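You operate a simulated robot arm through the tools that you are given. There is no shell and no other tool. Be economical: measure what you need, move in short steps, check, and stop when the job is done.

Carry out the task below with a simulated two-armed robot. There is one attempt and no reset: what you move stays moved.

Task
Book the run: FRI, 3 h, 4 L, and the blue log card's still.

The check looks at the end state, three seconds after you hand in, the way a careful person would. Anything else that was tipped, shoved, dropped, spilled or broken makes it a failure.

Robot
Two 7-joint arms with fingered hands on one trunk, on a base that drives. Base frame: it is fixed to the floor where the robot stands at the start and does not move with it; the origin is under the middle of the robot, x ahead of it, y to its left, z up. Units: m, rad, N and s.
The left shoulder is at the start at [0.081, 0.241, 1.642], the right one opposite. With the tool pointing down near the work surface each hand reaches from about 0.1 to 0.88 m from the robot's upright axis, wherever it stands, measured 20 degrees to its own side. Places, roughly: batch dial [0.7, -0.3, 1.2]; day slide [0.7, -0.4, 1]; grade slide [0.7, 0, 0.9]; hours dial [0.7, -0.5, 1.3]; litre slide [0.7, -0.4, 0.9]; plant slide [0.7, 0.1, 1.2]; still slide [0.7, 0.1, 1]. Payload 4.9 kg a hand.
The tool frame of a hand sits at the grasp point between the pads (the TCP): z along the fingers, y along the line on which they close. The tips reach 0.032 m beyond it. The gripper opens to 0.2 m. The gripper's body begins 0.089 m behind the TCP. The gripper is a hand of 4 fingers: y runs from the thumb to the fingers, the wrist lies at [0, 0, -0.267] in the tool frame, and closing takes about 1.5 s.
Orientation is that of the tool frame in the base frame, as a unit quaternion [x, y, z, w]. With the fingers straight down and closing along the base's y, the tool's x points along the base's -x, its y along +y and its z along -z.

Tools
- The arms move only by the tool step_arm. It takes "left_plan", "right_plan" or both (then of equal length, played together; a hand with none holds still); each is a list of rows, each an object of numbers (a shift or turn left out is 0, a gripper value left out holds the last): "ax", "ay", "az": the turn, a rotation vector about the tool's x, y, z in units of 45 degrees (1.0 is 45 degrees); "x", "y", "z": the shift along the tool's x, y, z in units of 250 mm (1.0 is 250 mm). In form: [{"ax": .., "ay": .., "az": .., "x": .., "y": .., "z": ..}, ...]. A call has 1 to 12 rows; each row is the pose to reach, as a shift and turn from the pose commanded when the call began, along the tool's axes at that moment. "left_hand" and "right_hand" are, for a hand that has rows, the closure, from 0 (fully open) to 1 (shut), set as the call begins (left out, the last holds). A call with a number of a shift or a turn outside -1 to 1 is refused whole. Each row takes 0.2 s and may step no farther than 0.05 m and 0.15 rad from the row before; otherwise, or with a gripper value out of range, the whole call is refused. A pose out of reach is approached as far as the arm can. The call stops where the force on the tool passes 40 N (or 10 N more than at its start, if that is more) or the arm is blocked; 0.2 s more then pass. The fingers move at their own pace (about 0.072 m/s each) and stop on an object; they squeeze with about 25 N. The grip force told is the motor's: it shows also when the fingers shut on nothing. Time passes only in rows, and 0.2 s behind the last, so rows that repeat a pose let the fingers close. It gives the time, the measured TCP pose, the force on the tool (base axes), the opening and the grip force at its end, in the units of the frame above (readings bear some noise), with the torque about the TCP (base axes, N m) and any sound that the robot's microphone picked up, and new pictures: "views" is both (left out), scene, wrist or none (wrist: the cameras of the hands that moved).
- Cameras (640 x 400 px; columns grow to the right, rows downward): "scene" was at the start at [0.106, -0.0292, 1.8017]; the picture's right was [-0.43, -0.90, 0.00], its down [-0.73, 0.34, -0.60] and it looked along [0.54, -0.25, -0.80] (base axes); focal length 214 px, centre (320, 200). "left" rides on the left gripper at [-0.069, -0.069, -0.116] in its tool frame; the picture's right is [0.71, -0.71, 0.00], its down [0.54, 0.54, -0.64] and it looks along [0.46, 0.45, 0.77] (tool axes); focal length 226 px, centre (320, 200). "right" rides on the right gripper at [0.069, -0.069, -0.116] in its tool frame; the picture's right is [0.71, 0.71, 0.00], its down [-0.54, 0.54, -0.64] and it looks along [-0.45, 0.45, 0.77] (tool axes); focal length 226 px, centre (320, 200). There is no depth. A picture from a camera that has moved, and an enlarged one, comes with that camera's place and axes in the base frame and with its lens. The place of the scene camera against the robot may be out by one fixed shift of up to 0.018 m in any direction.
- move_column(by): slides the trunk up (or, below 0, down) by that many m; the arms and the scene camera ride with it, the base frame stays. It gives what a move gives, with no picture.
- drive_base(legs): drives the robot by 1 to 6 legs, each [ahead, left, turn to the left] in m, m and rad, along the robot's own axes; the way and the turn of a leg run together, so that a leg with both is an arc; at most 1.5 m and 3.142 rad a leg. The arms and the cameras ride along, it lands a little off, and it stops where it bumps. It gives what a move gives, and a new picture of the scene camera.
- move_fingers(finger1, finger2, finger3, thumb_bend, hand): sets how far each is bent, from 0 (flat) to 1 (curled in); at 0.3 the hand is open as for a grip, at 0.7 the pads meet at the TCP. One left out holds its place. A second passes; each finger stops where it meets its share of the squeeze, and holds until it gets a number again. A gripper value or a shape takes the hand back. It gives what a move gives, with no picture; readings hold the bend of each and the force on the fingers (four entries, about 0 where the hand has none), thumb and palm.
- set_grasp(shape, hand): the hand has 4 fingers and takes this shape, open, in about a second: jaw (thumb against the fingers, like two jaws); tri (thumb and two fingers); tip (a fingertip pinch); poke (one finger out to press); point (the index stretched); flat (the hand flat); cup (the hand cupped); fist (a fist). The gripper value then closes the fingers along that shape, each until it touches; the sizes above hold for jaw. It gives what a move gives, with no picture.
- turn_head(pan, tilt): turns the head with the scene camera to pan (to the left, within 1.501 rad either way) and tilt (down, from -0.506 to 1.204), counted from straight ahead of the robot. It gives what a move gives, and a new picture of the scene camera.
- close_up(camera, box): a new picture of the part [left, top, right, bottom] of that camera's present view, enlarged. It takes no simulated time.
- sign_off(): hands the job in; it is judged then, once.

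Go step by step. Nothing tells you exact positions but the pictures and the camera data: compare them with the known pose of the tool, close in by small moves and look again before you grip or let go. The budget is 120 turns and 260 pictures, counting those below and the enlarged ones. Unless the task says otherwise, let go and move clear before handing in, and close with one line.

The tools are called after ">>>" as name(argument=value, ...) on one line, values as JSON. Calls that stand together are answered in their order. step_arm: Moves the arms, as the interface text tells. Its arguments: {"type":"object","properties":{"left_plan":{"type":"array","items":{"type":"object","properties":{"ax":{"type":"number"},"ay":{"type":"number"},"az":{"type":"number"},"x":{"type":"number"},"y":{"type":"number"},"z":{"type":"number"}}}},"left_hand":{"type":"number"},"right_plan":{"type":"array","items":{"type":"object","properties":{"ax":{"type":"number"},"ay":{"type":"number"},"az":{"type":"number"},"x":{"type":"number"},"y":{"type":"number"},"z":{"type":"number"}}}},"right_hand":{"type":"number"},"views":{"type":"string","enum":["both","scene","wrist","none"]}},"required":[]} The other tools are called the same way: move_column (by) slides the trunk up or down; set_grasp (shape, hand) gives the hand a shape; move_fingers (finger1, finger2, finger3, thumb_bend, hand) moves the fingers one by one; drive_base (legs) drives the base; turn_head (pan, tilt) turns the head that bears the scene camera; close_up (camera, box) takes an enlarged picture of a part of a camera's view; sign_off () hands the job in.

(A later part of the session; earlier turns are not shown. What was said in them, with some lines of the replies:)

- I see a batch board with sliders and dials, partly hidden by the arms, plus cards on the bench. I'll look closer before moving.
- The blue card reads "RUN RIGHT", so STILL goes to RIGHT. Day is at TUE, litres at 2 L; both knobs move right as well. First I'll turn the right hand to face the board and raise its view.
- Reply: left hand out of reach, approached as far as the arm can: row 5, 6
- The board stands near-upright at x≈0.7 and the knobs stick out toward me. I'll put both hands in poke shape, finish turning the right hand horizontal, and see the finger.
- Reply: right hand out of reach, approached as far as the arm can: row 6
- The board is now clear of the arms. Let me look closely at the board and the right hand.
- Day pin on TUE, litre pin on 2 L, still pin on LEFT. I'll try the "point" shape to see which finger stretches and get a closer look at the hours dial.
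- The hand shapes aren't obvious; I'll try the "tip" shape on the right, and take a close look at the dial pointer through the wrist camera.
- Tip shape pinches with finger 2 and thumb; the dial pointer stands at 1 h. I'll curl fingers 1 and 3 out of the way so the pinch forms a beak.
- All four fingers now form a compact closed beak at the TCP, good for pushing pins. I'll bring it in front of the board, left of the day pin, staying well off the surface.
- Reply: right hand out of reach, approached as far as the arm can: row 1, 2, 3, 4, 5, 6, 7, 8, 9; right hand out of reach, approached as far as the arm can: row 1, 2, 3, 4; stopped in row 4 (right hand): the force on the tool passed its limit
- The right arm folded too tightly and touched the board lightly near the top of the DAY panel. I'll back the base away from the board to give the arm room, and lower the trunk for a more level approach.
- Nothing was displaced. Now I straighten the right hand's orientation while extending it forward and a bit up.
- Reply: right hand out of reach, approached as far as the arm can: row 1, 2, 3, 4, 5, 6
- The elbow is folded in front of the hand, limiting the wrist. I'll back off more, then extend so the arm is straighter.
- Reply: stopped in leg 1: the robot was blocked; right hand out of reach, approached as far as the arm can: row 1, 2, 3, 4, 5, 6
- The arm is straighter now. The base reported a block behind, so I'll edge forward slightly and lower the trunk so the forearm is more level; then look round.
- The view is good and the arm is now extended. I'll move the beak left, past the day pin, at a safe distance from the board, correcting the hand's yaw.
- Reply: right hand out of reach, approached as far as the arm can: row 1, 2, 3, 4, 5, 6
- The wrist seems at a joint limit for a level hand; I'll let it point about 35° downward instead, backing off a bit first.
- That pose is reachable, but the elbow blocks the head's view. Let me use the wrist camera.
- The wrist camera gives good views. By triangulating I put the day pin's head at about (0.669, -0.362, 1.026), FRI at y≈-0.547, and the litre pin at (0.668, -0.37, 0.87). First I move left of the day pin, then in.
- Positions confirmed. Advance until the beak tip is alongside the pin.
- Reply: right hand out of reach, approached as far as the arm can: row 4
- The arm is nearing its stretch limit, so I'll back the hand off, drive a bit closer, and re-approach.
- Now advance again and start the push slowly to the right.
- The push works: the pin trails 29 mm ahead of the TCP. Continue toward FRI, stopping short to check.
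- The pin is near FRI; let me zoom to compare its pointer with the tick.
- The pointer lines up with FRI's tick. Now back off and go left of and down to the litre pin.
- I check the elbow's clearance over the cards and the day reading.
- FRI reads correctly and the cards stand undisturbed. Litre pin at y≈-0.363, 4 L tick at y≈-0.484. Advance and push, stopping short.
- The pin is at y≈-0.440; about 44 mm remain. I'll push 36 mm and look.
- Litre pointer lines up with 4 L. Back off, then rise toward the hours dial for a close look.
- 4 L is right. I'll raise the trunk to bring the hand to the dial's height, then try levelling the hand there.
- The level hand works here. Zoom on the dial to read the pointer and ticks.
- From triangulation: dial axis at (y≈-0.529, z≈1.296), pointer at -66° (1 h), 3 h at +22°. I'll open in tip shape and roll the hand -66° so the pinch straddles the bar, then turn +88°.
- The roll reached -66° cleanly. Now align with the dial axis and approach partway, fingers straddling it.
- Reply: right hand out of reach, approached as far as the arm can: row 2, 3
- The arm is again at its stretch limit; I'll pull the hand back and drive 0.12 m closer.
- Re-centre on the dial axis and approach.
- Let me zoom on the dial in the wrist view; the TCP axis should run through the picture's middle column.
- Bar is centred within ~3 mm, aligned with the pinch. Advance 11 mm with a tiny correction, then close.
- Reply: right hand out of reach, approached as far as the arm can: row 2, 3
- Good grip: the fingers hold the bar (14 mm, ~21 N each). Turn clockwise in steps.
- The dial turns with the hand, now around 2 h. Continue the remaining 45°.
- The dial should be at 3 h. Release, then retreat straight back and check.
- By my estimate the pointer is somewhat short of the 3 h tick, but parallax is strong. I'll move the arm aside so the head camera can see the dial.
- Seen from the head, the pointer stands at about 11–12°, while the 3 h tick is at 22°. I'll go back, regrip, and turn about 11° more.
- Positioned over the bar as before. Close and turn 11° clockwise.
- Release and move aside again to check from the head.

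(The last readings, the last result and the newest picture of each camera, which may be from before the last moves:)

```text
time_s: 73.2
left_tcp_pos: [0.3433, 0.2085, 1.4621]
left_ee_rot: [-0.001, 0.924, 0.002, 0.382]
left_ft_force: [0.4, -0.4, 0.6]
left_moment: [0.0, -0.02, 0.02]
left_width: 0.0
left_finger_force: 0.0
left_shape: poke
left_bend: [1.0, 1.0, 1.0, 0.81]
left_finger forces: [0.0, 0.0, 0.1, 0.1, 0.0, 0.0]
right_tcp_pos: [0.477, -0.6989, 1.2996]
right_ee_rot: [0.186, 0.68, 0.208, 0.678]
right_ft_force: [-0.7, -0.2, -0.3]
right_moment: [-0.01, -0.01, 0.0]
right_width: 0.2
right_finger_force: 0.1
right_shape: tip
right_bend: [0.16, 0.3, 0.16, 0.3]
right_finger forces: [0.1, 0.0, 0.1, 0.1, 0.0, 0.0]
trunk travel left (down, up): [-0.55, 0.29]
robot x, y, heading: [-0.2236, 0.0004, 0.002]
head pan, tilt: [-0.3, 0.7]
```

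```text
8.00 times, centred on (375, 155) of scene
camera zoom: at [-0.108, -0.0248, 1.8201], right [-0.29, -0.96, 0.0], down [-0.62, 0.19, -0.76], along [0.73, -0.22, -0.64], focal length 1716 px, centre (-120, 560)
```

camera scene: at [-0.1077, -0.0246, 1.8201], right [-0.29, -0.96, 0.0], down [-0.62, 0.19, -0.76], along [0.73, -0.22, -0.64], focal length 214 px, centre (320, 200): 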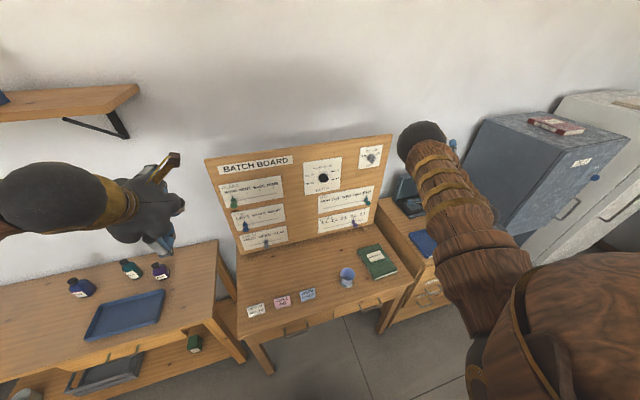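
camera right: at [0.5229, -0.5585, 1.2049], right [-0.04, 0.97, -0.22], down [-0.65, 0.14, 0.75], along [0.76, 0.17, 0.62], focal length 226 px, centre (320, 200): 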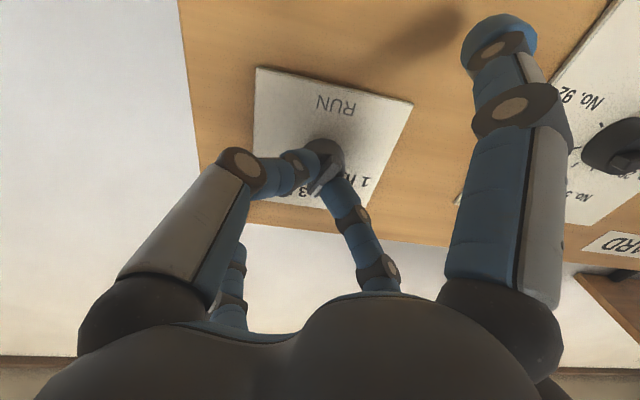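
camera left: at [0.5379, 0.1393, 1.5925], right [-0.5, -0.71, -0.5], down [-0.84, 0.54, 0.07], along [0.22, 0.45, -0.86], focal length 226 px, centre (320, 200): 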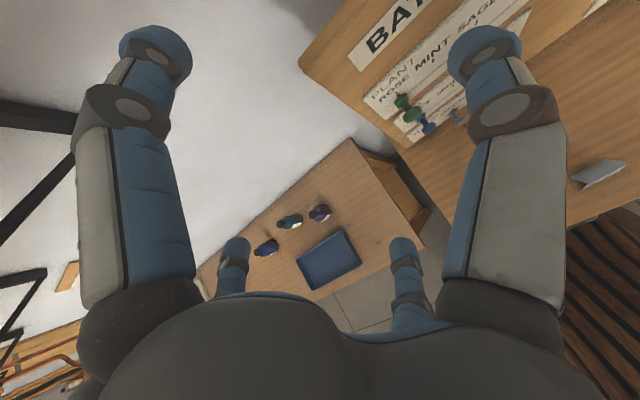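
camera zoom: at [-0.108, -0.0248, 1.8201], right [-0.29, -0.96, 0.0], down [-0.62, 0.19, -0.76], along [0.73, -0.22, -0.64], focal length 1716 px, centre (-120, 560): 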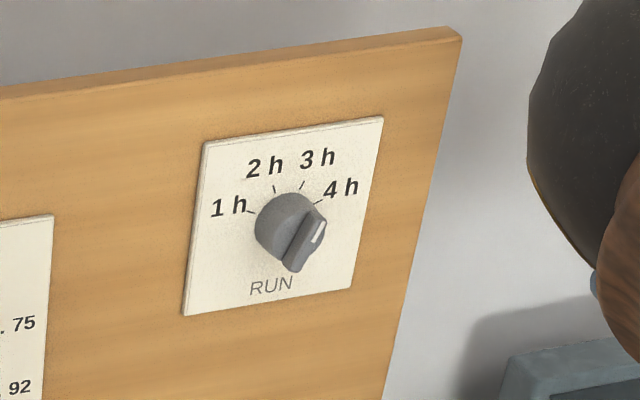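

Much closer. Zoom further to read it precisely.

>>> close_up(camera="scene", box=[363, 144, 387, 166])

```text
16.00 times, centred on (375, 155) of scene
camera zoom: at [-0.108, -0.0248, 1.8201], right [-0.29, -0.96, 0.0], down [-0.62, 0.19, -0.76], along [0.73, -0.22, -0.64], focal length 3432 px, centre (-560, 920)
```

zoom: 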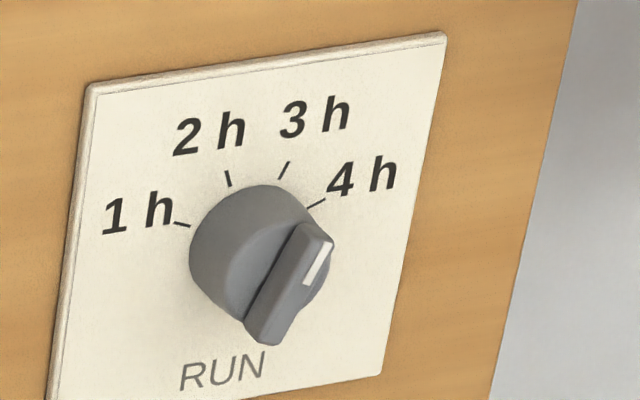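

The bar is parallel to the 3 h tick, ~20–21°: good. Next the STILL slide. I'll use the same right-hand technique: drive back a bit and left, then restore the beak.

>>> drive_base(legs=[[-0.12, 0, 0], [0, 0.43, 0]])

>>> step_arm(right_plan=[{"az": -0.16}, {"az": -0.32}, {"az": -0.48}, {"az": -0.62}, {"az": -0.74}, {"az": -0.74}, {"az": -0.74}, {"az": -0.74}, {"az": -0.74}], right_hand=1.0, views="scene")

>>> move_fingers(hand="right", finger1=1.0, finger3=1.0)

```text
time_s: 76.7
left_tcp_pos: [0.2268, 0.6295, 1.4618]
left_ee_rot: [0.003, 0.924, 0.0, 0.381]
left_ft_force: [-0.8, -0.5, -0.8]
left_moment: [0.02, -0.03, 0.0]
left_width: 0.0002
left_finger_force: 0.1
left_shape: poke
left_bend: [1.0, 1.0, 1.0, 0.81]
left_finger forces: [0.0, 0.1, 0.1, 0.0, 0.0, 0.0]
right_tcp_pos: [0.3566, -0.2784, 1.2976]
right_ee_rot: [0.187, 0.68, 0.206, 0.679]
right_ft_force: [-0.2, 0.4, 0.5]
right_moment: [0.0, -0.03, 0.07]
right_width: 0.2001
right_finger_force: 0.2
right_shape: tip
right_bend: [0.16, 0.3, 0.16, 0.3]
right_finger forces: [0.0, 0.0, 0.1, 0.0, 0.0, 0.1]
trunk travel left (down, up): [-0.55, 0.29]
robot x, y, heading: [-0.3457, 0.4233, -0.006]
head pan, tilt: [-0.3, 0.7]
camera scene: at [-0.2254, 0.3998, 1.82], right [-0.3, -0.95, 0.0], down [-0.61, 0.19, -0.76], along [0.73, -0.23, -0.64], focal length 214 px, centre (320, 200)
```

scene: 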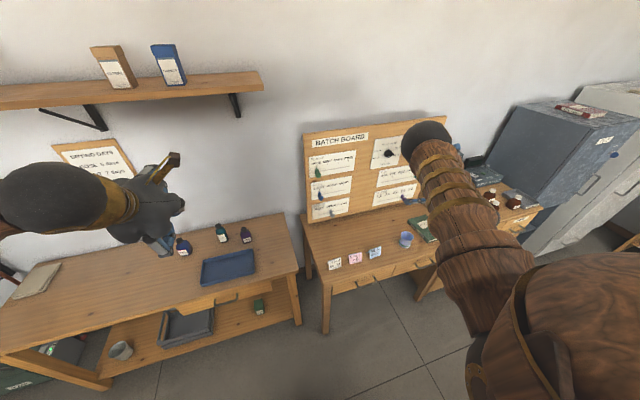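

```text
time_s: 78.7
left_tcp_pos: [0.2274, 0.6315, 1.4615]
left_ee_rot: [0.002, 0.924, 0.0, 0.381]
left_ft_force: [0.7, 0.4, 0.2]
left_moment: [0.01, -0.01, 0.0]
left_width: 0.0001
left_finger_force: 0.0
left_shape: poke
left_bend: [1.0, 1.0, 1.0, 0.81]
left_finger forces: [0.1, 0.0, 0.1, 0.0, 0.0, 0.0]
right_tcp_pos: [0.3562, -0.2746, 1.2991]
right_ee_rot: [-0.016, 0.705, 0.002, 0.709]
right_ft_force: [0.0, 0.5, 0.7]
right_moment: [0.0, -0.01, -0.01]
right_width: 0.0001
right_finger_force: 25.1
right_shape: tip
right_bend: [0.26, 0.7, 0.26, 0.7]
right_finger forces: [0.1, 0.0, 0.1, 0.0, 0.0, 0.0]
trunk travel left (down, up): [-0.55, 0.29]
robot x, y, heading: [-0.3418, 0.4273, -0.004]
head pan, tilt: [-0.3, 0.7]
camera scene: at [-0.2249, 0.4027, 1.82], right [-0.3, -0.95, 0.0], down [-0.61, 0.19, -0.76], along [0.73, -0.23, -0.64], focal length 214 px, centre (320, 200)
```

scene: 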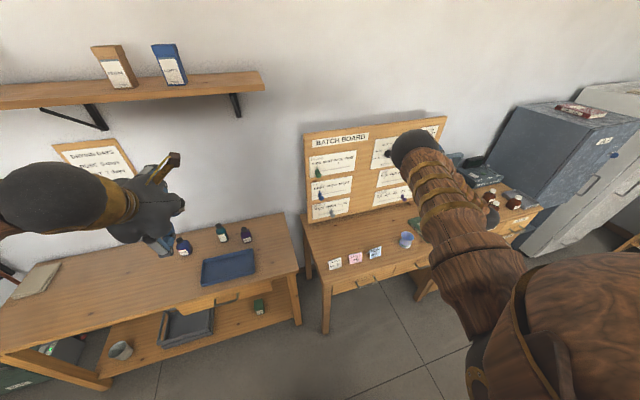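

```text
time_s: 79.7
left_tcp_pos: [0.2281, 0.6318, 1.4615]
left_ee_rot: [0.002, 0.924, 0.0, 0.381]
left_ft_force: [0.0, 0.3, 0.1]
left_moment: [0.02, 0.01, 0.03]
left_width: 0.0002
left_finger_force: 0.1
left_shape: poke
left_bend: [1.0, 1.0, 1.0, 0.81]
left_finger forces: [0.0, 0.0, 0.0, 0.0, 0.0, 0.1]
right_tcp_pos: [0.3577, -0.2753, 1.2997]
right_ee_rot: [-0.016, 0.705, 0.003, 0.709]
right_ft_force: [-0.1, -0.1, -0.8]
right_moment: [0.02, 0.01, -0.01]
right_width: 0.0008
right_finger_force: 0.0
right_shape: fingers
right_bend: [0.68, 0.7, 0.68, 0.7]
right_finger forces: [0.1, 0.0, 0.1, 0.1, 0.0, 0.0]
trunk travel left (down, up): [-0.55, 0.29]
robot x, y, heading: [-0.3425, 0.4253, -0.004]
head pan, tilt: [-0.3, 0.7]
```

Now lower the trunk, pitch the hand down to ~42°, and get a wrist view of the STILL panel.

>>> step_arm(right_plan=[{"ay": 0.16, "y": 0.1}, {"ay": 0.32, "y": 0.25}, {"ay": 0.48, "y": 0.4}, {"ay": 0.64, "y": 0.55, "z": 0.05}, {"ay": 0.8, "y": 0.7, "z": 0.1}, {"ay": 0.93, "y": 0.85, "z": 0.15}], views="none")

>>> move_column(by=-0.15)

>>> close_up(camera="right", box=[0, 0, 640, 400])

>>> close_up(camera="scene", box=[240, 60, 560, 260])

```text
time_s: 81.1
left_tcp_pos: [0.2262, 0.6348, 1.4627]
left_ee_rot: [0.002, 0.924, -0.001, 0.381]
left_ft_force: [-0.7, 1.3, -0.3]
left_moment: [-0.03, 0.0, 0.0]
left_width: 0.0
left_finger_force: 0.0
left_shape: poke
left_bend: [1.0, 1.0, 1.0, 0.81]
left_finger forces: [0.1, 0.0, 0.0, 0.0, 0.1, 0.0]
right_tcp_pos: [0.3905, -0.0594, 1.2957]
right_ee_rot: [-0.015, 0.912, -0.005, 0.41]
right_ft_force: [-0.2, -0.4, 0.4]
right_moment: [-0.02, -0.01, -0.03]
right_width: 0.0004
right_finger_force: 0.1
right_shape: fingers
right_bend: [0.68, 0.7, 0.68, 0.7]
right_finger forces: [0.0, 0.0, 0.1, 0.0, 0.0, 0.0]
trunk travel left (down, up): [-0.55, 0.29]
robot x, y, heading: [-0.3431, 0.4269, -0.004]
head pan, tilt: [-0.3, 0.7]
```

```text
time_s: 82.8
left_tcp_pos: [0.2269, 0.6321, 1.3126]
left_ee_rot: [0.002, 0.925, -0.001, 0.381]
left_ft_force: [-0.6, 0.0, -0.5]
left_moment: [-0.04, 0.0, -0.01]
left_width: 0.0001
left_finger_force: 0.0
left_shape: poke
left_bend: [1.0, 1.0, 1.0, 0.81]
left_finger forces: [0.1, 0.0, 0.0, 0.1, 0.1, 0.0]
right_tcp_pos: [0.3894, -0.0607, 1.1459]
right_ee_rot: [-0.016, 0.912, -0.004, 0.411]
right_ft_force: [0.2, -0.4, 0.2]
right_moment: [-0.02, 0.02, 0.0]
right_width: 0.0005
right_finger_force: 0.1
right_shape: fingers
right_bend: [0.68, 0.7, 0.68, 0.7]
right_finger forces: [0.0, 0.0, 0.0, 0.0, 0.1, 0.0]
trunk travel left (down, up): [-0.4, 0.44]
robot x, y, heading: [-0.3433, 0.4265, -0.009]
head pan, tilt: [-0.3, 0.7]
```

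```text
1.00 times, centred on (320, 200) of right
camera zoom: at [0.2599, -0.1325, 1.1718], right [-0.49, 0.68, -0.54], down [-0.14, 0.55, 0.82], along [0.86, 0.47, -0.18], focal length 226 px, centre (320, 200)
```

zoom: 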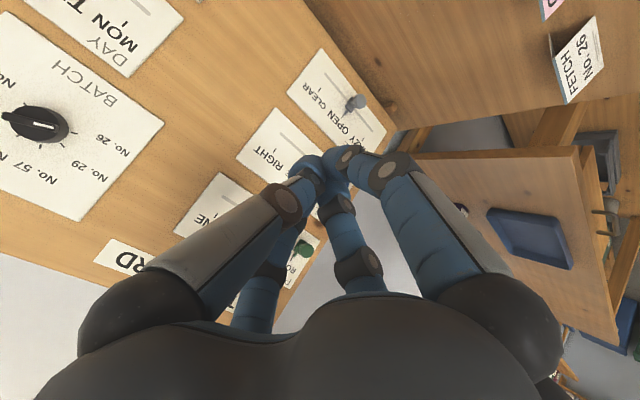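

```text
2.00 times, centred on (400, 160) of scene
camera zoom: at [-0.2251, 0.4031, 1.6701], right [-0.3, -0.95, 0.0], down [-0.61, 0.19, -0.76], along [0.73, -0.23, -0.64], focal length 429 px, centre (160, 280)
```

zoom: 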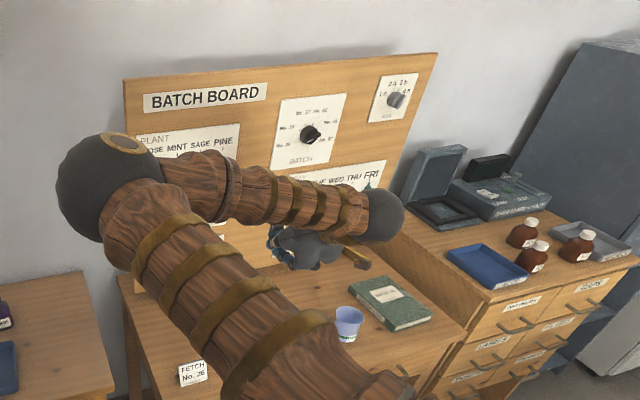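

Move the hand left and forward, to look at the STILL pin from its left.

>>> step_arm(right_plan=[{"y": 0.16, "z": 0.08, "x": -0.02}, {"y": 0.32, "z": 0.16, "x": -0.04}, {"y": 0.48, "z": 0.24, "x": -0.06}, {"y": 0.64, "z": 0.33, "x": -0.08}, {"y": 0.8, "z": 0.42, "x": -0.11}, {"y": 0.92, "z": 0.5, "x": -0.14}], views="wrist")

```text
time_s: 84.2
left_tcp_pos: [0.2282, 0.6317, 1.3116]
left_ee_rot: [0.002, 0.924, 0.0, 0.382]
left_ft_force: [0.2, 0.6, 0.1]
left_moment: [0.0, -0.01, 0.01]
left_width: 0.0
left_finger_force: 0.0
left_shape: poke
left_bend: [1.0, 1.0, 1.0, 0.81]
left_finger forces: [0.0, 0.0, 0.0, 0.1, 0.1, 0.0]
right_tcp_pos: [0.5003, 0.1721, 1.0872]
right_ee_rot: [-0.015, 0.912, -0.004, 0.41]
right_ft_force: [-0.4, 0.1, 0.1]
right_moment: [-0.01, 0.02, 0.0]
right_width: 0.0003
right_finger_force: 0.1
right_shape: fingers
right_bend: [0.68, 0.7, 0.68, 0.7]
right_finger forces: [0.0, 0.0, 0.1, 0.0, 0.0, 0.0]
trunk travel left (down, up): [-0.4, 0.44]
robot x, y, heading: [-0.3443, 0.4259, -0.005]
head pan, tilt: [-0.3, 0.7]
camera right: at [0.3697, 0.1004, 1.1123], right [-0.49, 0.68, -0.54], down [-0.14, 0.55, 0.82], along [0.86, 0.47, -0.18], focal length 226 px, centre (320, 200)
```

right: 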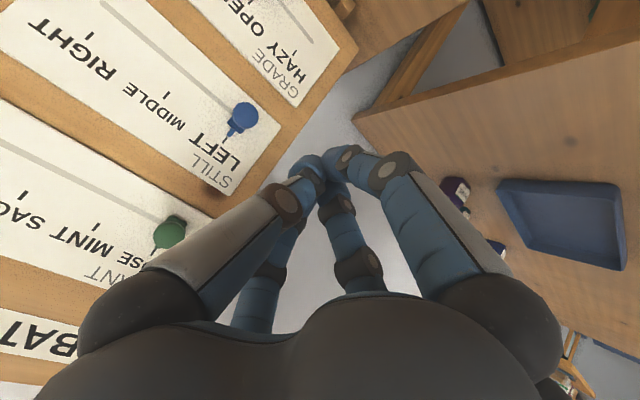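

STILL pin at (0.669, 0.110, 1.030); RIGHT tick at y≈-0.038, plant pin just above at z≈1.19. Advance part way and check clearance.

>>> step_arm(right_plan=[{"z": 0.14, "x": -0.06}, {"z": 0.28, "x": -0.12}, {"z": 0.42, "x": -0.19}], views="wrist")

```text
time_s: 85.0
left_tcp_pos: [0.2277, 0.6318, 1.3114]
left_ee_rot: [0.002, 0.924, -0.001, 0.382]
left_ft_force: [1.0, -0.1, -0.1]
left_moment: [0.03, -0.01, 0.05]
left_width: 0.0002
left_finger_force: 0.0
left_shape: poke
left_bend: [1.0, 1.0, 1.0, 0.81]
left_finger forces: [0.1, 0.1, 0.0, 0.0, 0.1, 0.0]
right_tcp_pos: [0.6116, 0.1759, 1.0499]
right_ee_rot: [-0.015, 0.912, -0.004, 0.41]
right_ft_force: [0.5, -0.8, 0.4]
right_moment: [0.01, -0.04, -0.01]
right_width: 0.0006
right_finger_force: 0.0
right_shape: fingers
right_bend: [0.68, 0.7, 0.68, 0.7]
right_finger forces: [0.0, 0.0, 0.0, 0.1, 0.0, 0.0]
trunk travel left (down, up): [-0.4, 0.44]
robot x, y, heading: [-0.3454, 0.425, -0.009]
head pan, tilt: [-0.3, 0.7]
camera right: at [0.4811, 0.1035, 1.076], right [-0.49, 0.68, -0.54], down [-0.13, 0.56, 0.82], along [0.86, 0.47, -0.18], focal length 226 px, centre (320, 200)
```

right: 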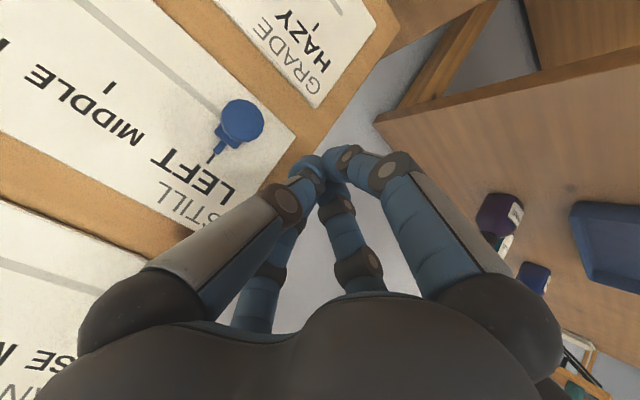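

Advance alongside the pin and begin pushing right, part way first.

>>> step_arm(right_plan=[{"z": 0.06, "x": -0.04}, {"z": 0.11, "x": -0.076}, {"z": 0.11, "x": -0.076, "y": -0.06}, {"z": 0.11, "x": -0.076, "y": -0.12}, {"z": 0.11, "x": -0.076, "y": -0.18}, {"z": 0.11, "x": -0.076, "y": -0.24}, {"z": 0.11, "x": -0.076, "y": -0.3}], views="wrist")

```text
time_s: 86.6
left_tcp_pos: [0.2279, 0.6313, 1.312]
left_ee_rot: [0.002, 0.925, 0.0, 0.381]
left_ft_force: [0.2, -0.3, -0.2]
left_moment: [-0.01, 0.0, 0.02]
left_width: 0.0
left_finger_force: 0.0
left_shape: poke
left_bend: [1.0, 1.0, 1.0, 0.81]
left_finger forces: [0.1, 0.1, 0.0, 0.0, 0.0, 0.1]
right_tcp_pos: [0.6471, 0.0977, 1.0478]
right_ee_rot: [-0.016, 0.912, -0.003, 0.41]
right_ft_force: [0.8, -0.1, 0.5]
right_moment: [0.03, 0.03, 0.0]
right_width: 0.0008
right_finger_force: 0.0
right_shape: fingers
right_bend: [0.68, 0.7, 0.68, 0.7]
right_finger forces: [0.0, 0.0, 0.0, 0.0, 0.0, 0.0]
trunk travel left (down, up): [-0.4, 0.44]
robot x, y, heading: [-0.3439, 0.4252, -0.002]
head pan, tilt: [-0.3, 0.7]
camera right: at [0.5154, 0.0265, 1.0737], right [-0.49, 0.68, -0.54], down [-0.14, 0.55, 0.82], along [0.86, 0.47, -0.18], focal length 226 px, centre (320, 200)
```

right: 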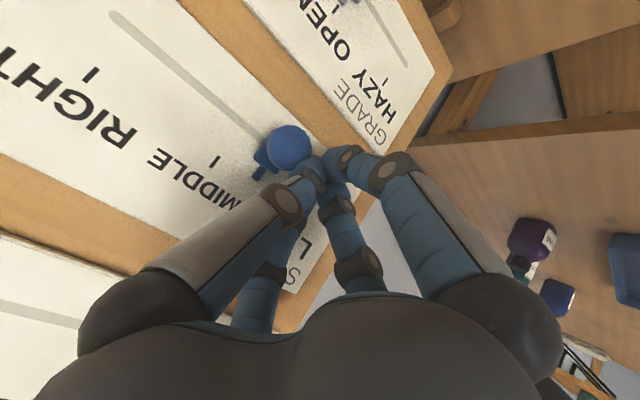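

It moves freely. Continue toward RIGHT, stopping a little short.

>>> step_arm(right_plan=[{"y": -0.06}, {"y": -0.12}, {"y": -0.18}, {"y": -0.24}, {"y": -0.3}, {"y": -0.35}, {"y": -0.38}], views="none")

>>> close_up(camera="right", box=[160, 60, 360, 220])

```text
time_s: 88.2
left_tcp_pos: [0.228, 0.6318, 1.3112]
left_ee_rot: [0.003, 0.924, -0.001, 0.382]
left_ft_force: [0.2, 0.7, -0.2]
left_moment: [0.01, 0.0, 0.01]
left_width: 0.0002
left_finger_force: 0.1
left_shape: poke
left_bend: [1.0, 1.0, 1.0, 0.81]
left_finger forces: [0.1, 0.1, 0.0, 0.0, 0.0, 0.0]
right_tcp_pos: [0.648, 0.0019, 1.0503]
right_ee_rot: [-0.016, 0.912, -0.004, 0.41]
right_ft_force: [0.3, 0.2, -0.8]
right_moment: [0.0, -0.02, 0.02]
right_width: 0.0009
right_finger_force: 0.1
right_shape: fingers
right_bend: [0.68, 0.7, 0.68, 0.7]
right_finger forces: [0.0, 0.1, 0.0, 0.0, 0.0, 0.0]
trunk travel left (down, up): [-0.4, 0.44]
robot x, y, heading: [-0.3425, 0.4271, -0.002]
head pan, tilt: [-0.3, 0.7]
```

```text
2.50 times, centred on (260, 140) of right
camera zoom: at [0.5184, -0.0681, 1.0762], right [-0.49, 0.68, -0.54], down [-0.14, 0.55, 0.82], along [0.86, 0.47, -0.18], focal length 565 px, centre (470, 350)
```

zoom: 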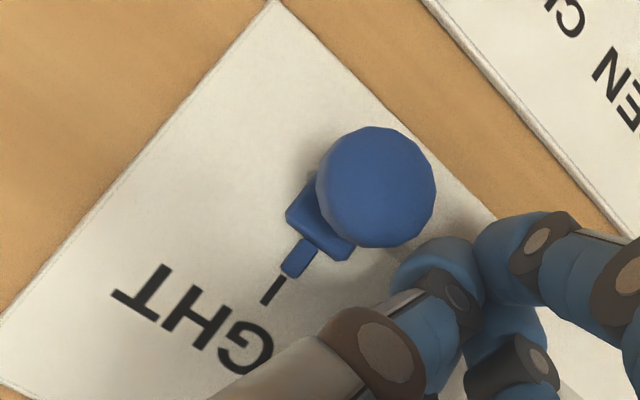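

The pointer meets the RIGHT tick. Back away left-and-out, then verify everything from the head.

>>> step_arm(right_plan=[{"y": 0.06}, {"y": 0.08, "x": 0.1, "z": -0.12}, {"y": 0.08, "x": 0.2, "z": -0.25}, {"y": 0.08, "x": 0.26, "z": -0.4}, {"y": 0.08, "x": 0.26, "z": -0.55}, {"y": 0.08, "x": 0.26, "z": -0.7}, {"y": -0.05, "x": 0.2, "z": -0.85}, {"y": -0.2, "x": 0.15, "z": -0.95}], views="scene")

>>> close_up(camera="right", box=[0, 0, 640, 400])

```text
refused: row 7 steps farther than a row can; nothing moved
```

```text
1.00 times, centred on (320, 200) of right
camera zoom: at [0.5184, -0.0681, 1.0762], right [-0.49, 0.68, -0.54], down [-0.14, 0.55, 0.82], along [0.86, 0.47, -0.18], focal length 226 px, centre (320, 200)
```

zoom: 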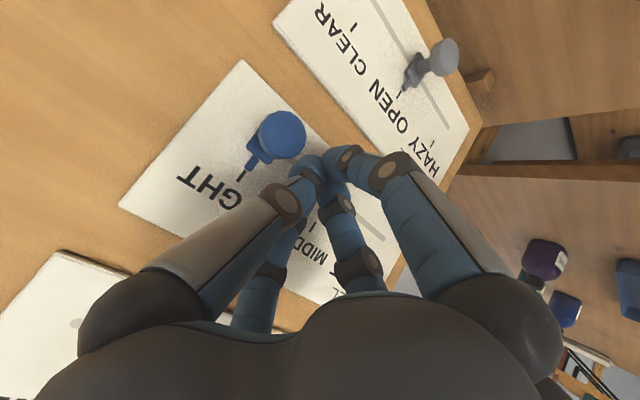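

That was refused for step size; I repeat the retreat with smaller steps.

>>> step_arm(right_plan=[{"y": 0.06}, {"y": 0.08, "x": 0.1, "z": -0.12}, {"y": 0.08, "x": 0.2, "z": -0.25}, {"y": 0.08, "x": 0.22, "z": -0.4}, {"y": 0.08, "x": 0.22, "z": -0.55}, {"y": 0.08, "x": 0.22, "z": -0.7}, {"y": -0.04, "x": 0.2, "z": -0.82}, {"y": -0.16, "x": 0.18, "z": -0.92}], views="none")

>>> drive_base(legs=[[-0.12, 0, 0]])

>>> move_column(by=0.3)

>>> turn_head(pan=-0.5, tilt=0.7)

```text
time_s: 90.0
left_tcp_pos: [0.2277, 0.6294, 1.3122]
left_ee_rot: [0.002, 0.925, 0.001, 0.381]
left_ft_force: [0.8, -0.9, 0.0]
left_moment: [0.04, 0.01, 0.02]
left_width: 0.0
left_finger_force: 0.0
left_shape: poke
left_bend: [1.0, 1.0, 1.0, 0.81]
left_finger forces: [0.1, 0.0, 0.0, 0.1, 0.0, 0.0]
right_tcp_pos: [0.4479, -0.0419, 1.1696]
right_ee_rot: [-0.016, 0.912, -0.003, 0.411]
right_ft_force: [-0.5, 0.7, -0.3]
right_moment: [-0.01, 0.0, -0.01]
right_width: 0.0007
right_finger_force: 0.0
right_shape: fingers
right_bend: [0.68, 0.7, 0.68, 0.7]
right_finger forces: [0.0, 0.0, 0.1, 0.0, 0.1, 0.0]
trunk travel left (down, up): [-0.4, 0.44]
robot x, y, heading: [-0.3474, 0.4255, -0.004]
head pan, tilt: [-0.3, 0.7]
```

```text
time_s: 91.3
left_tcp_pos: [0.1095, 0.632, 1.3099]
left_ee_rot: [0.002, 0.924, 0.0, 0.381]
left_ft_force: [0.6, 0.8, -0.3]
left_moment: [0.01, 0.03, 0.0]
left_width: 0.0
left_finger_force: 0.1
left_shape: poke
left_bend: [1.0, 1.0, 1.0, 0.81]
left_finger forces: [0.1, 0.0, 0.0, 0.0, 0.0, 0.1]
right_tcp_pos: [0.3295, -0.0391, 1.1681]
right_ee_rot: [-0.015, 0.912, -0.004, 0.409]
right_ft_force: [0.1, 0.0, -0.4]
right_moment: [0.02, -0.01, 0.03]
right_width: 0.001
right_finger_force: 0.1
right_shape: fingers
right_bend: [0.68, 0.7, 0.68, 0.7]
right_finger forces: [0.1, 0.0, 0.0, 0.0, 0.0, 0.0]
trunk travel left (down, up): [-0.4, 0.44]
robot x, y, heading: [-0.4664, 0.4262, -0.004]
head pan, tilt: [-0.3, 0.7]
camera scene: at [-0.3433, 0.4032, 1.6698], right [-0.3, -0.95, 0.0], down [-0.62, 0.19, -0.76], along [0.73, -0.23, -0.65], focal length 214 px, centre (320, 200)
```

scene: 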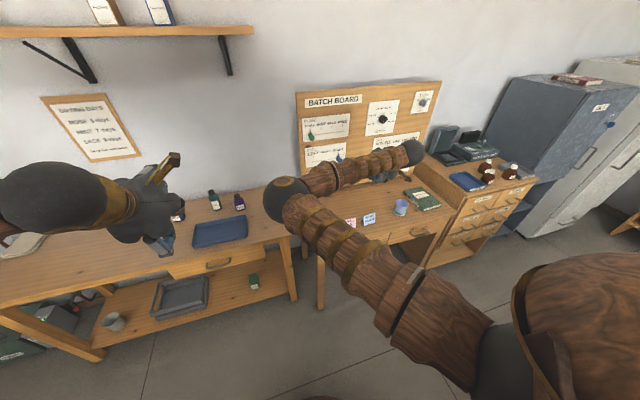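

```text
time_s: 94.3
left_tcp_pos: [0.107, 0.6326, 1.611]
left_ee_rot: [0.003, 0.924, -0.001, 0.382]
left_ft_force: [-0.1, 0.5, -0.4]
left_moment: [0.01, 0.02, -0.03]
left_width: 0.0002
left_finger_force: 0.1
left_shape: poke
left_bend: [1.0, 1.0, 1.0, 0.81]
left_finger forces: [0.0, 0.1, 0.1, 0.0, 0.0, 0.1]
right_tcp_pos: [0.3286, -0.0394, 1.4692]
right_ee_rot: [-0.015, 0.912, -0.004, 0.41]
right_ft_force: [-0.4, -0.1, -0.3]
right_moment: [-0.05, 0.01, 0.01]
right_width: 0.0007
right_finger_force: 0.1
right_shape: fingers
right_bend: [0.68, 0.7, 0.68, 0.7]
right_finger forces: [0.1, 0.0, 0.0, 0.0, 0.0, 0.0]
trunk travel left (down, up): [-0.7, 0.14]
robot x, y, heading: [-0.4625, 0.4255, -0.013]
head pan, tilt: [-0.3, 0.7]
```

```text
time_s: 95.0
left_tcp_pos: [0.1082, 0.6318, 1.6122]
left_ee_rot: [0.002, 0.925, -0.001, 0.38]
left_ft_force: [0.7, 1.0, -0.1]
left_moment: [0.03, 0.04, -0.02]
left_width: 0.0
left_finger_force: 0.0
left_shape: poke
left_bend: [1.0, 1.0, 1.0, 0.81]
left_finger forces: [0.1, 0.1, 0.0, 0.0, 0.1, 0.1]
right_tcp_pos: [0.3285, -0.039, 1.4687]
right_ee_rot: [-0.016, 0.912, -0.004, 0.41]
right_ft_force: [0.1, -0.2, 0.4]
right_moment: [0.0, 0.02, 0.03]
right_width: 0.0009
right_finger_force: 0.0
right_shape: fingers
right_bend: [0.68, 0.7, 0.68, 0.7]
right_finger forces: [0.0, 0.1, 0.0, 0.1, 0.1, 0.0]
trunk travel left (down, up): [-0.7, 0.14]
robot x, y, heading: [-0.4668, 0.4291, -0.005]
head pan, tilt: [-0.499, 0.7]
camera scene: at [-0.3518, 0.388, 1.97], right [-0.48, -0.88, 0.0], down [-0.56, 0.31, -0.76], along [0.67, -0.37, -0.64], focal length 214 px, centre (320, 200)
```

scene: 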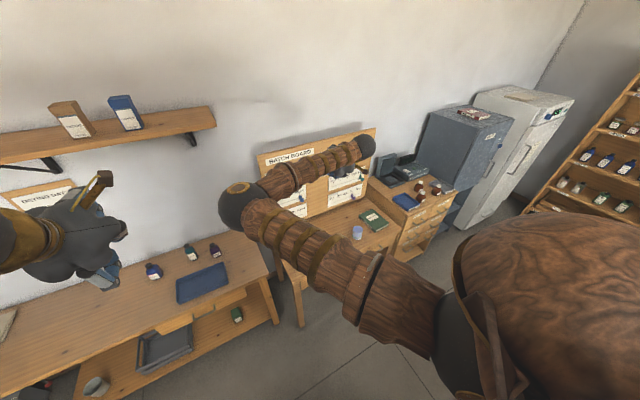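

The arm hides the board; level the hand and swing it right so the head sees the whole board.

>>> step_arm(right_plan=[{"ay": -0.15, "y": -0.15}, {"ay": -0.3, "y": -0.3}, {"ay": -0.45, "y": -0.45}, {"ay": -0.6, "y": -0.6}, {"ay": -0.75, "y": -0.75}, {"ay": -0.9, "y": -0.9}, {"ay": -0.9, "y": -1.0}], views="scene")

>>> close_up(camera="scene", box=[240, 110, 400, 260])

```text
time_s: 96.6
left_tcp_pos: [0.1076, 0.6304, 1.6116]
left_ee_rot: [0.002, 0.924, 0.0, 0.381]
left_ft_force: [-0.1, 0.5, -0.4]
left_moment: [0.05, -0.03, 0.0]
left_width: 0.0
left_finger_force: 0.0
left_shape: poke
left_bend: [1.0, 1.0, 1.0, 0.81]
left_finger forces: [0.0, 0.0, 0.0, 0.2, 0.1, 0.1]
right_tcp_pos: [0.3353, -0.2928, 1.4742]
right_ee_rot: [-0.015, 0.713, 0.001, 0.701]
right_ft_force: [-0.3, -0.3, 0.0]
right_moment: [-0.04, 0.02, 0.02]
right_width: 0.0007
right_finger_force: 0.0
right_shape: fingers
right_bend: [0.68, 0.7, 0.68, 0.7]
right_finger forces: [0.0, 0.0, 0.1, 0.0, 0.0, 0.0]
trunk travel left (down, up): [-0.7, 0.14]
robot x, y, heading: [-0.4646, 0.4216, -0.006]
head pan, tilt: [-0.499, 0.7]
camera scene: at [-0.3517, 0.3869, 1.9701], right [-0.48, -0.88, 0.0], down [-0.56, 0.31, -0.76], along [0.67, -0.37, -0.64], focal length 214 px, centre (320, 200)
```

scene: 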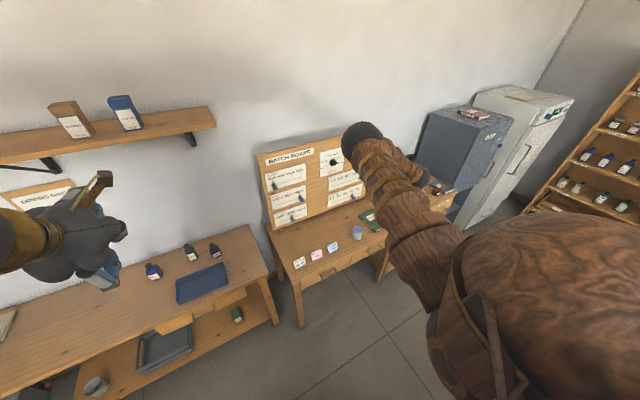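

```text
2.67 times, centred on (320, 185) of scene
camera zoom: at [-0.3517, 0.3869, 1.9701], right [-0.48, -0.88, 0.0], down [-0.56, 0.31, -0.76], along [0.67, -0.37, -0.64], focal length 572 px, centre (320, 240)
```

zoom: 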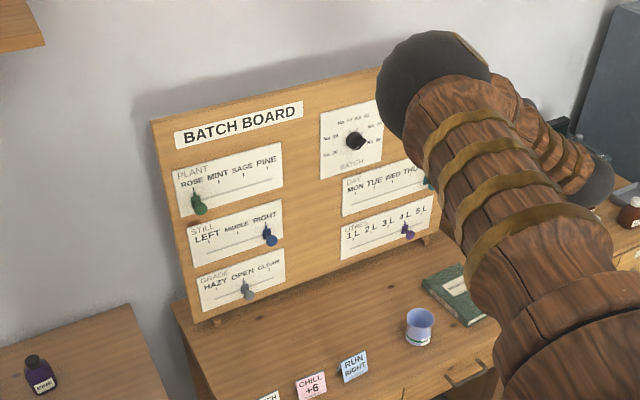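

STILL at RIGHT, PLANT and GRADE unchanged. Zoom on STILL and LITRES, then drive back right to recheck day and hours.

>>> close_up(camera="scene", box=[260, 160, 320, 230])

>>> drive_base(legs=[[0, -0.45, 0]])

>>> turn_head(pan=-0.3, tilt=0.7)

```text
5.71 times, centred on (290, 195) of scene
camera zoom: at [-0.3517, 0.3869, 1.9701], right [-0.48, -0.88, 0.0], down [-0.56, 0.31, -0.76], along [0.67, -0.37, -0.64], focal length 1226 px, centre (491, 229)
```

zoom: 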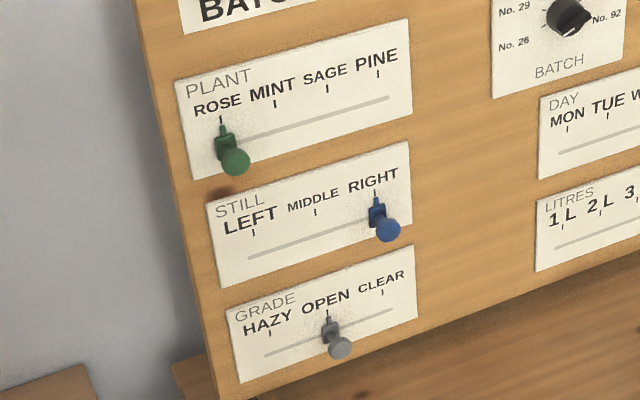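

```text
time_s: 99.3
left_tcp_pos: [0.1041, 0.1843, 1.6118]
left_ee_rot: [-0.001, 0.924, -0.001, 0.381]
left_ft_force: [-0.4, 0.5, -0.1]
left_moment: [-0.05, 0.05, -0.07]
left_width: 0.0002
left_finger_force: 0.1
left_shape: poke
left_bend: [1.0, 1.0, 1.0, 0.81]
left_finger forces: [0.0, 0.0, 0.0, 0.0, 0.0, 0.0]
right_tcp_pos: [0.3406, -0.7382, 1.4761]
right_ee_rot: [-0.02, 0.714, 0.004, 0.7]
right_ft_force: [-0.7, 0.2, 0.2]
right_moment: [0.02, 0.03, -0.02]
right_width: 0.0006
right_finger_force: 0.0
right_shape: fingers
right_bend: [0.68, 0.7, 0.68, 0.7]
right_finger forces: [0.1, 0.0, 0.0, 0.0, 0.0, 0.0]
trunk travel left (down, up): [-0.7, 0.14]
robot x, y, heading: [-0.4671, -0.0327, 0.002]
head pan, tilt: [-0.499, 0.7]
camera scene: at [-0.3522, -0.0629, 1.9701], right [-0.48, -0.88, 0.0], down [-0.57, 0.3, -0.77], along [0.67, -0.37, -0.64], focal length 214 px, centre (320, 200)
```

scene: 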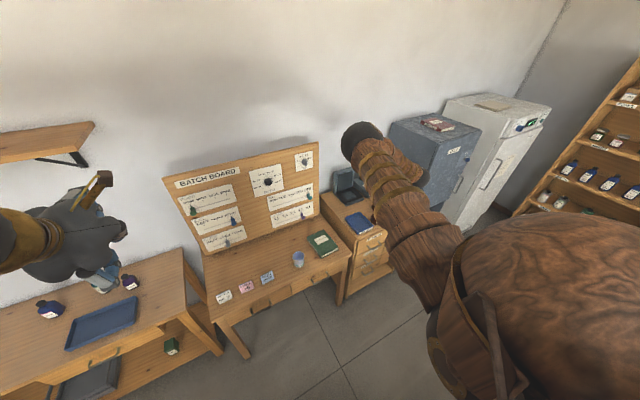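

```text
time_s: 100.1
left_tcp_pos: [0.1044, 0.182, 1.6118]
left_ee_rot: [-0.002, 0.924, 0.0, 0.381]
left_ft_force: [-0.1, 0.1, 0.2]
left_moment: [-0.03, 0.02, 0.0]
left_width: 0.0
left_finger_force: 0.1
left_shape: poke
left_bend: [1.0, 1.0, 1.0, 0.81]
left_finger forces: [0.0, 0.1, 0.0, 0.1, 0.0, 0.0]
right_tcp_pos: [0.3397, -0.7389, 1.4754]
right_ee_rot: [-0.019, 0.713, 0.004, 0.701]
right_ft_force: [-0.3, -0.1, 0.6]
right_moment: [0.02, 0.0, -0.02]
right_width: 0.0004
right_finger_force: 0.0
right_shape: fingers
right_bend: [0.68, 0.7, 0.68, 0.7]
right_finger forces: [0.0, 0.0, 0.0, 0.1, 0.0, 0.0]
trunk travel left (down, up): [-0.7, 0.14]
robot x, y, heading: [-0.4696, -0.0296, 0.002]
head pan, tilt: [-0.3, 0.7]
camera scene: at [-0.3456, -0.0494, 1.9701], right [-0.29, -0.96, 0.0], down [-0.62, 0.19, -0.77], along [0.73, -0.23, -0.64], focal length 214 px, centre (320, 200)
```

scene: 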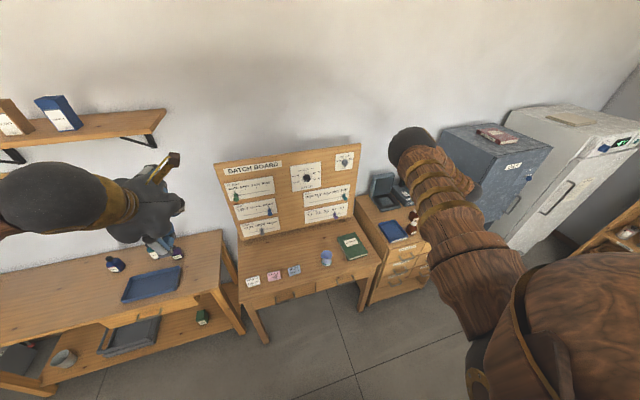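

>>> close_up(camera="scene", box=[285, 145, 365, 225])

>>> close_up(camera="scene", box=[330, 148, 362, 178])

```text
5.00 times, centred on (325, 185) of scene
camera zoom: at [-0.3456, -0.0494, 1.9701], right [-0.29, -0.96, 0.0], down [-0.62, 0.19, -0.77], along [0.73, -0.23, -0.64], focal length 1072 px, centre (295, 275)
```

zoom: 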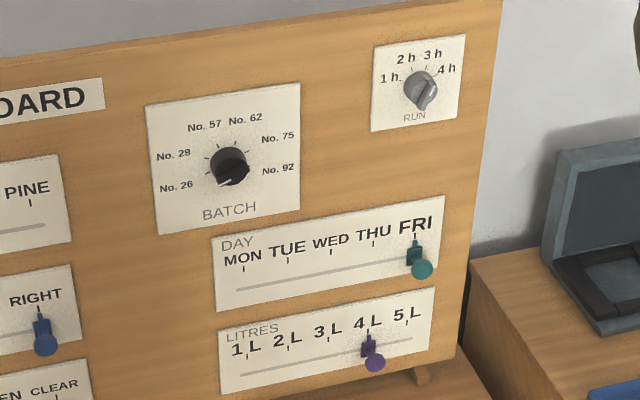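

```text
13.33 times, centred on (346, 163) of scene
camera zoom: at [-0.3456, -0.0494, 1.9701], right [-0.29, -0.96, 0.0], down [-0.62, 0.19, -0.77], along [0.73, -0.23, -0.64], focal length 2860 px, centre (-27, 693)
```

zoom: 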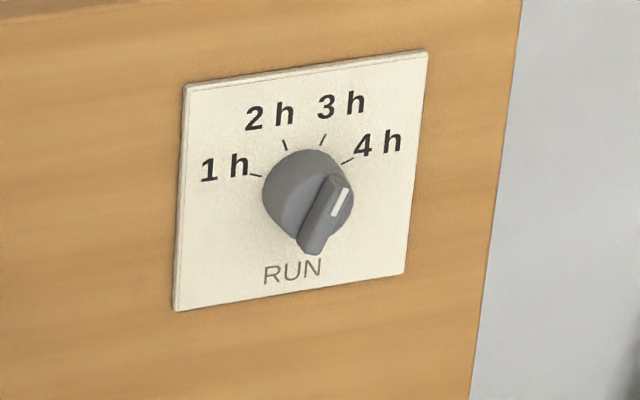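

The board reads FRI, 3 h, 4 L and still RIGHT. Plant, grade, batch and everything on the benches look unchanged, and both hands are clear, so I'm handing in.

>>> sign_off()

```text
The job is handed in.
```

The run is booked: day FRI, hours 3 h, litres 4 L, and the still at RIGHT, as the blue card says.
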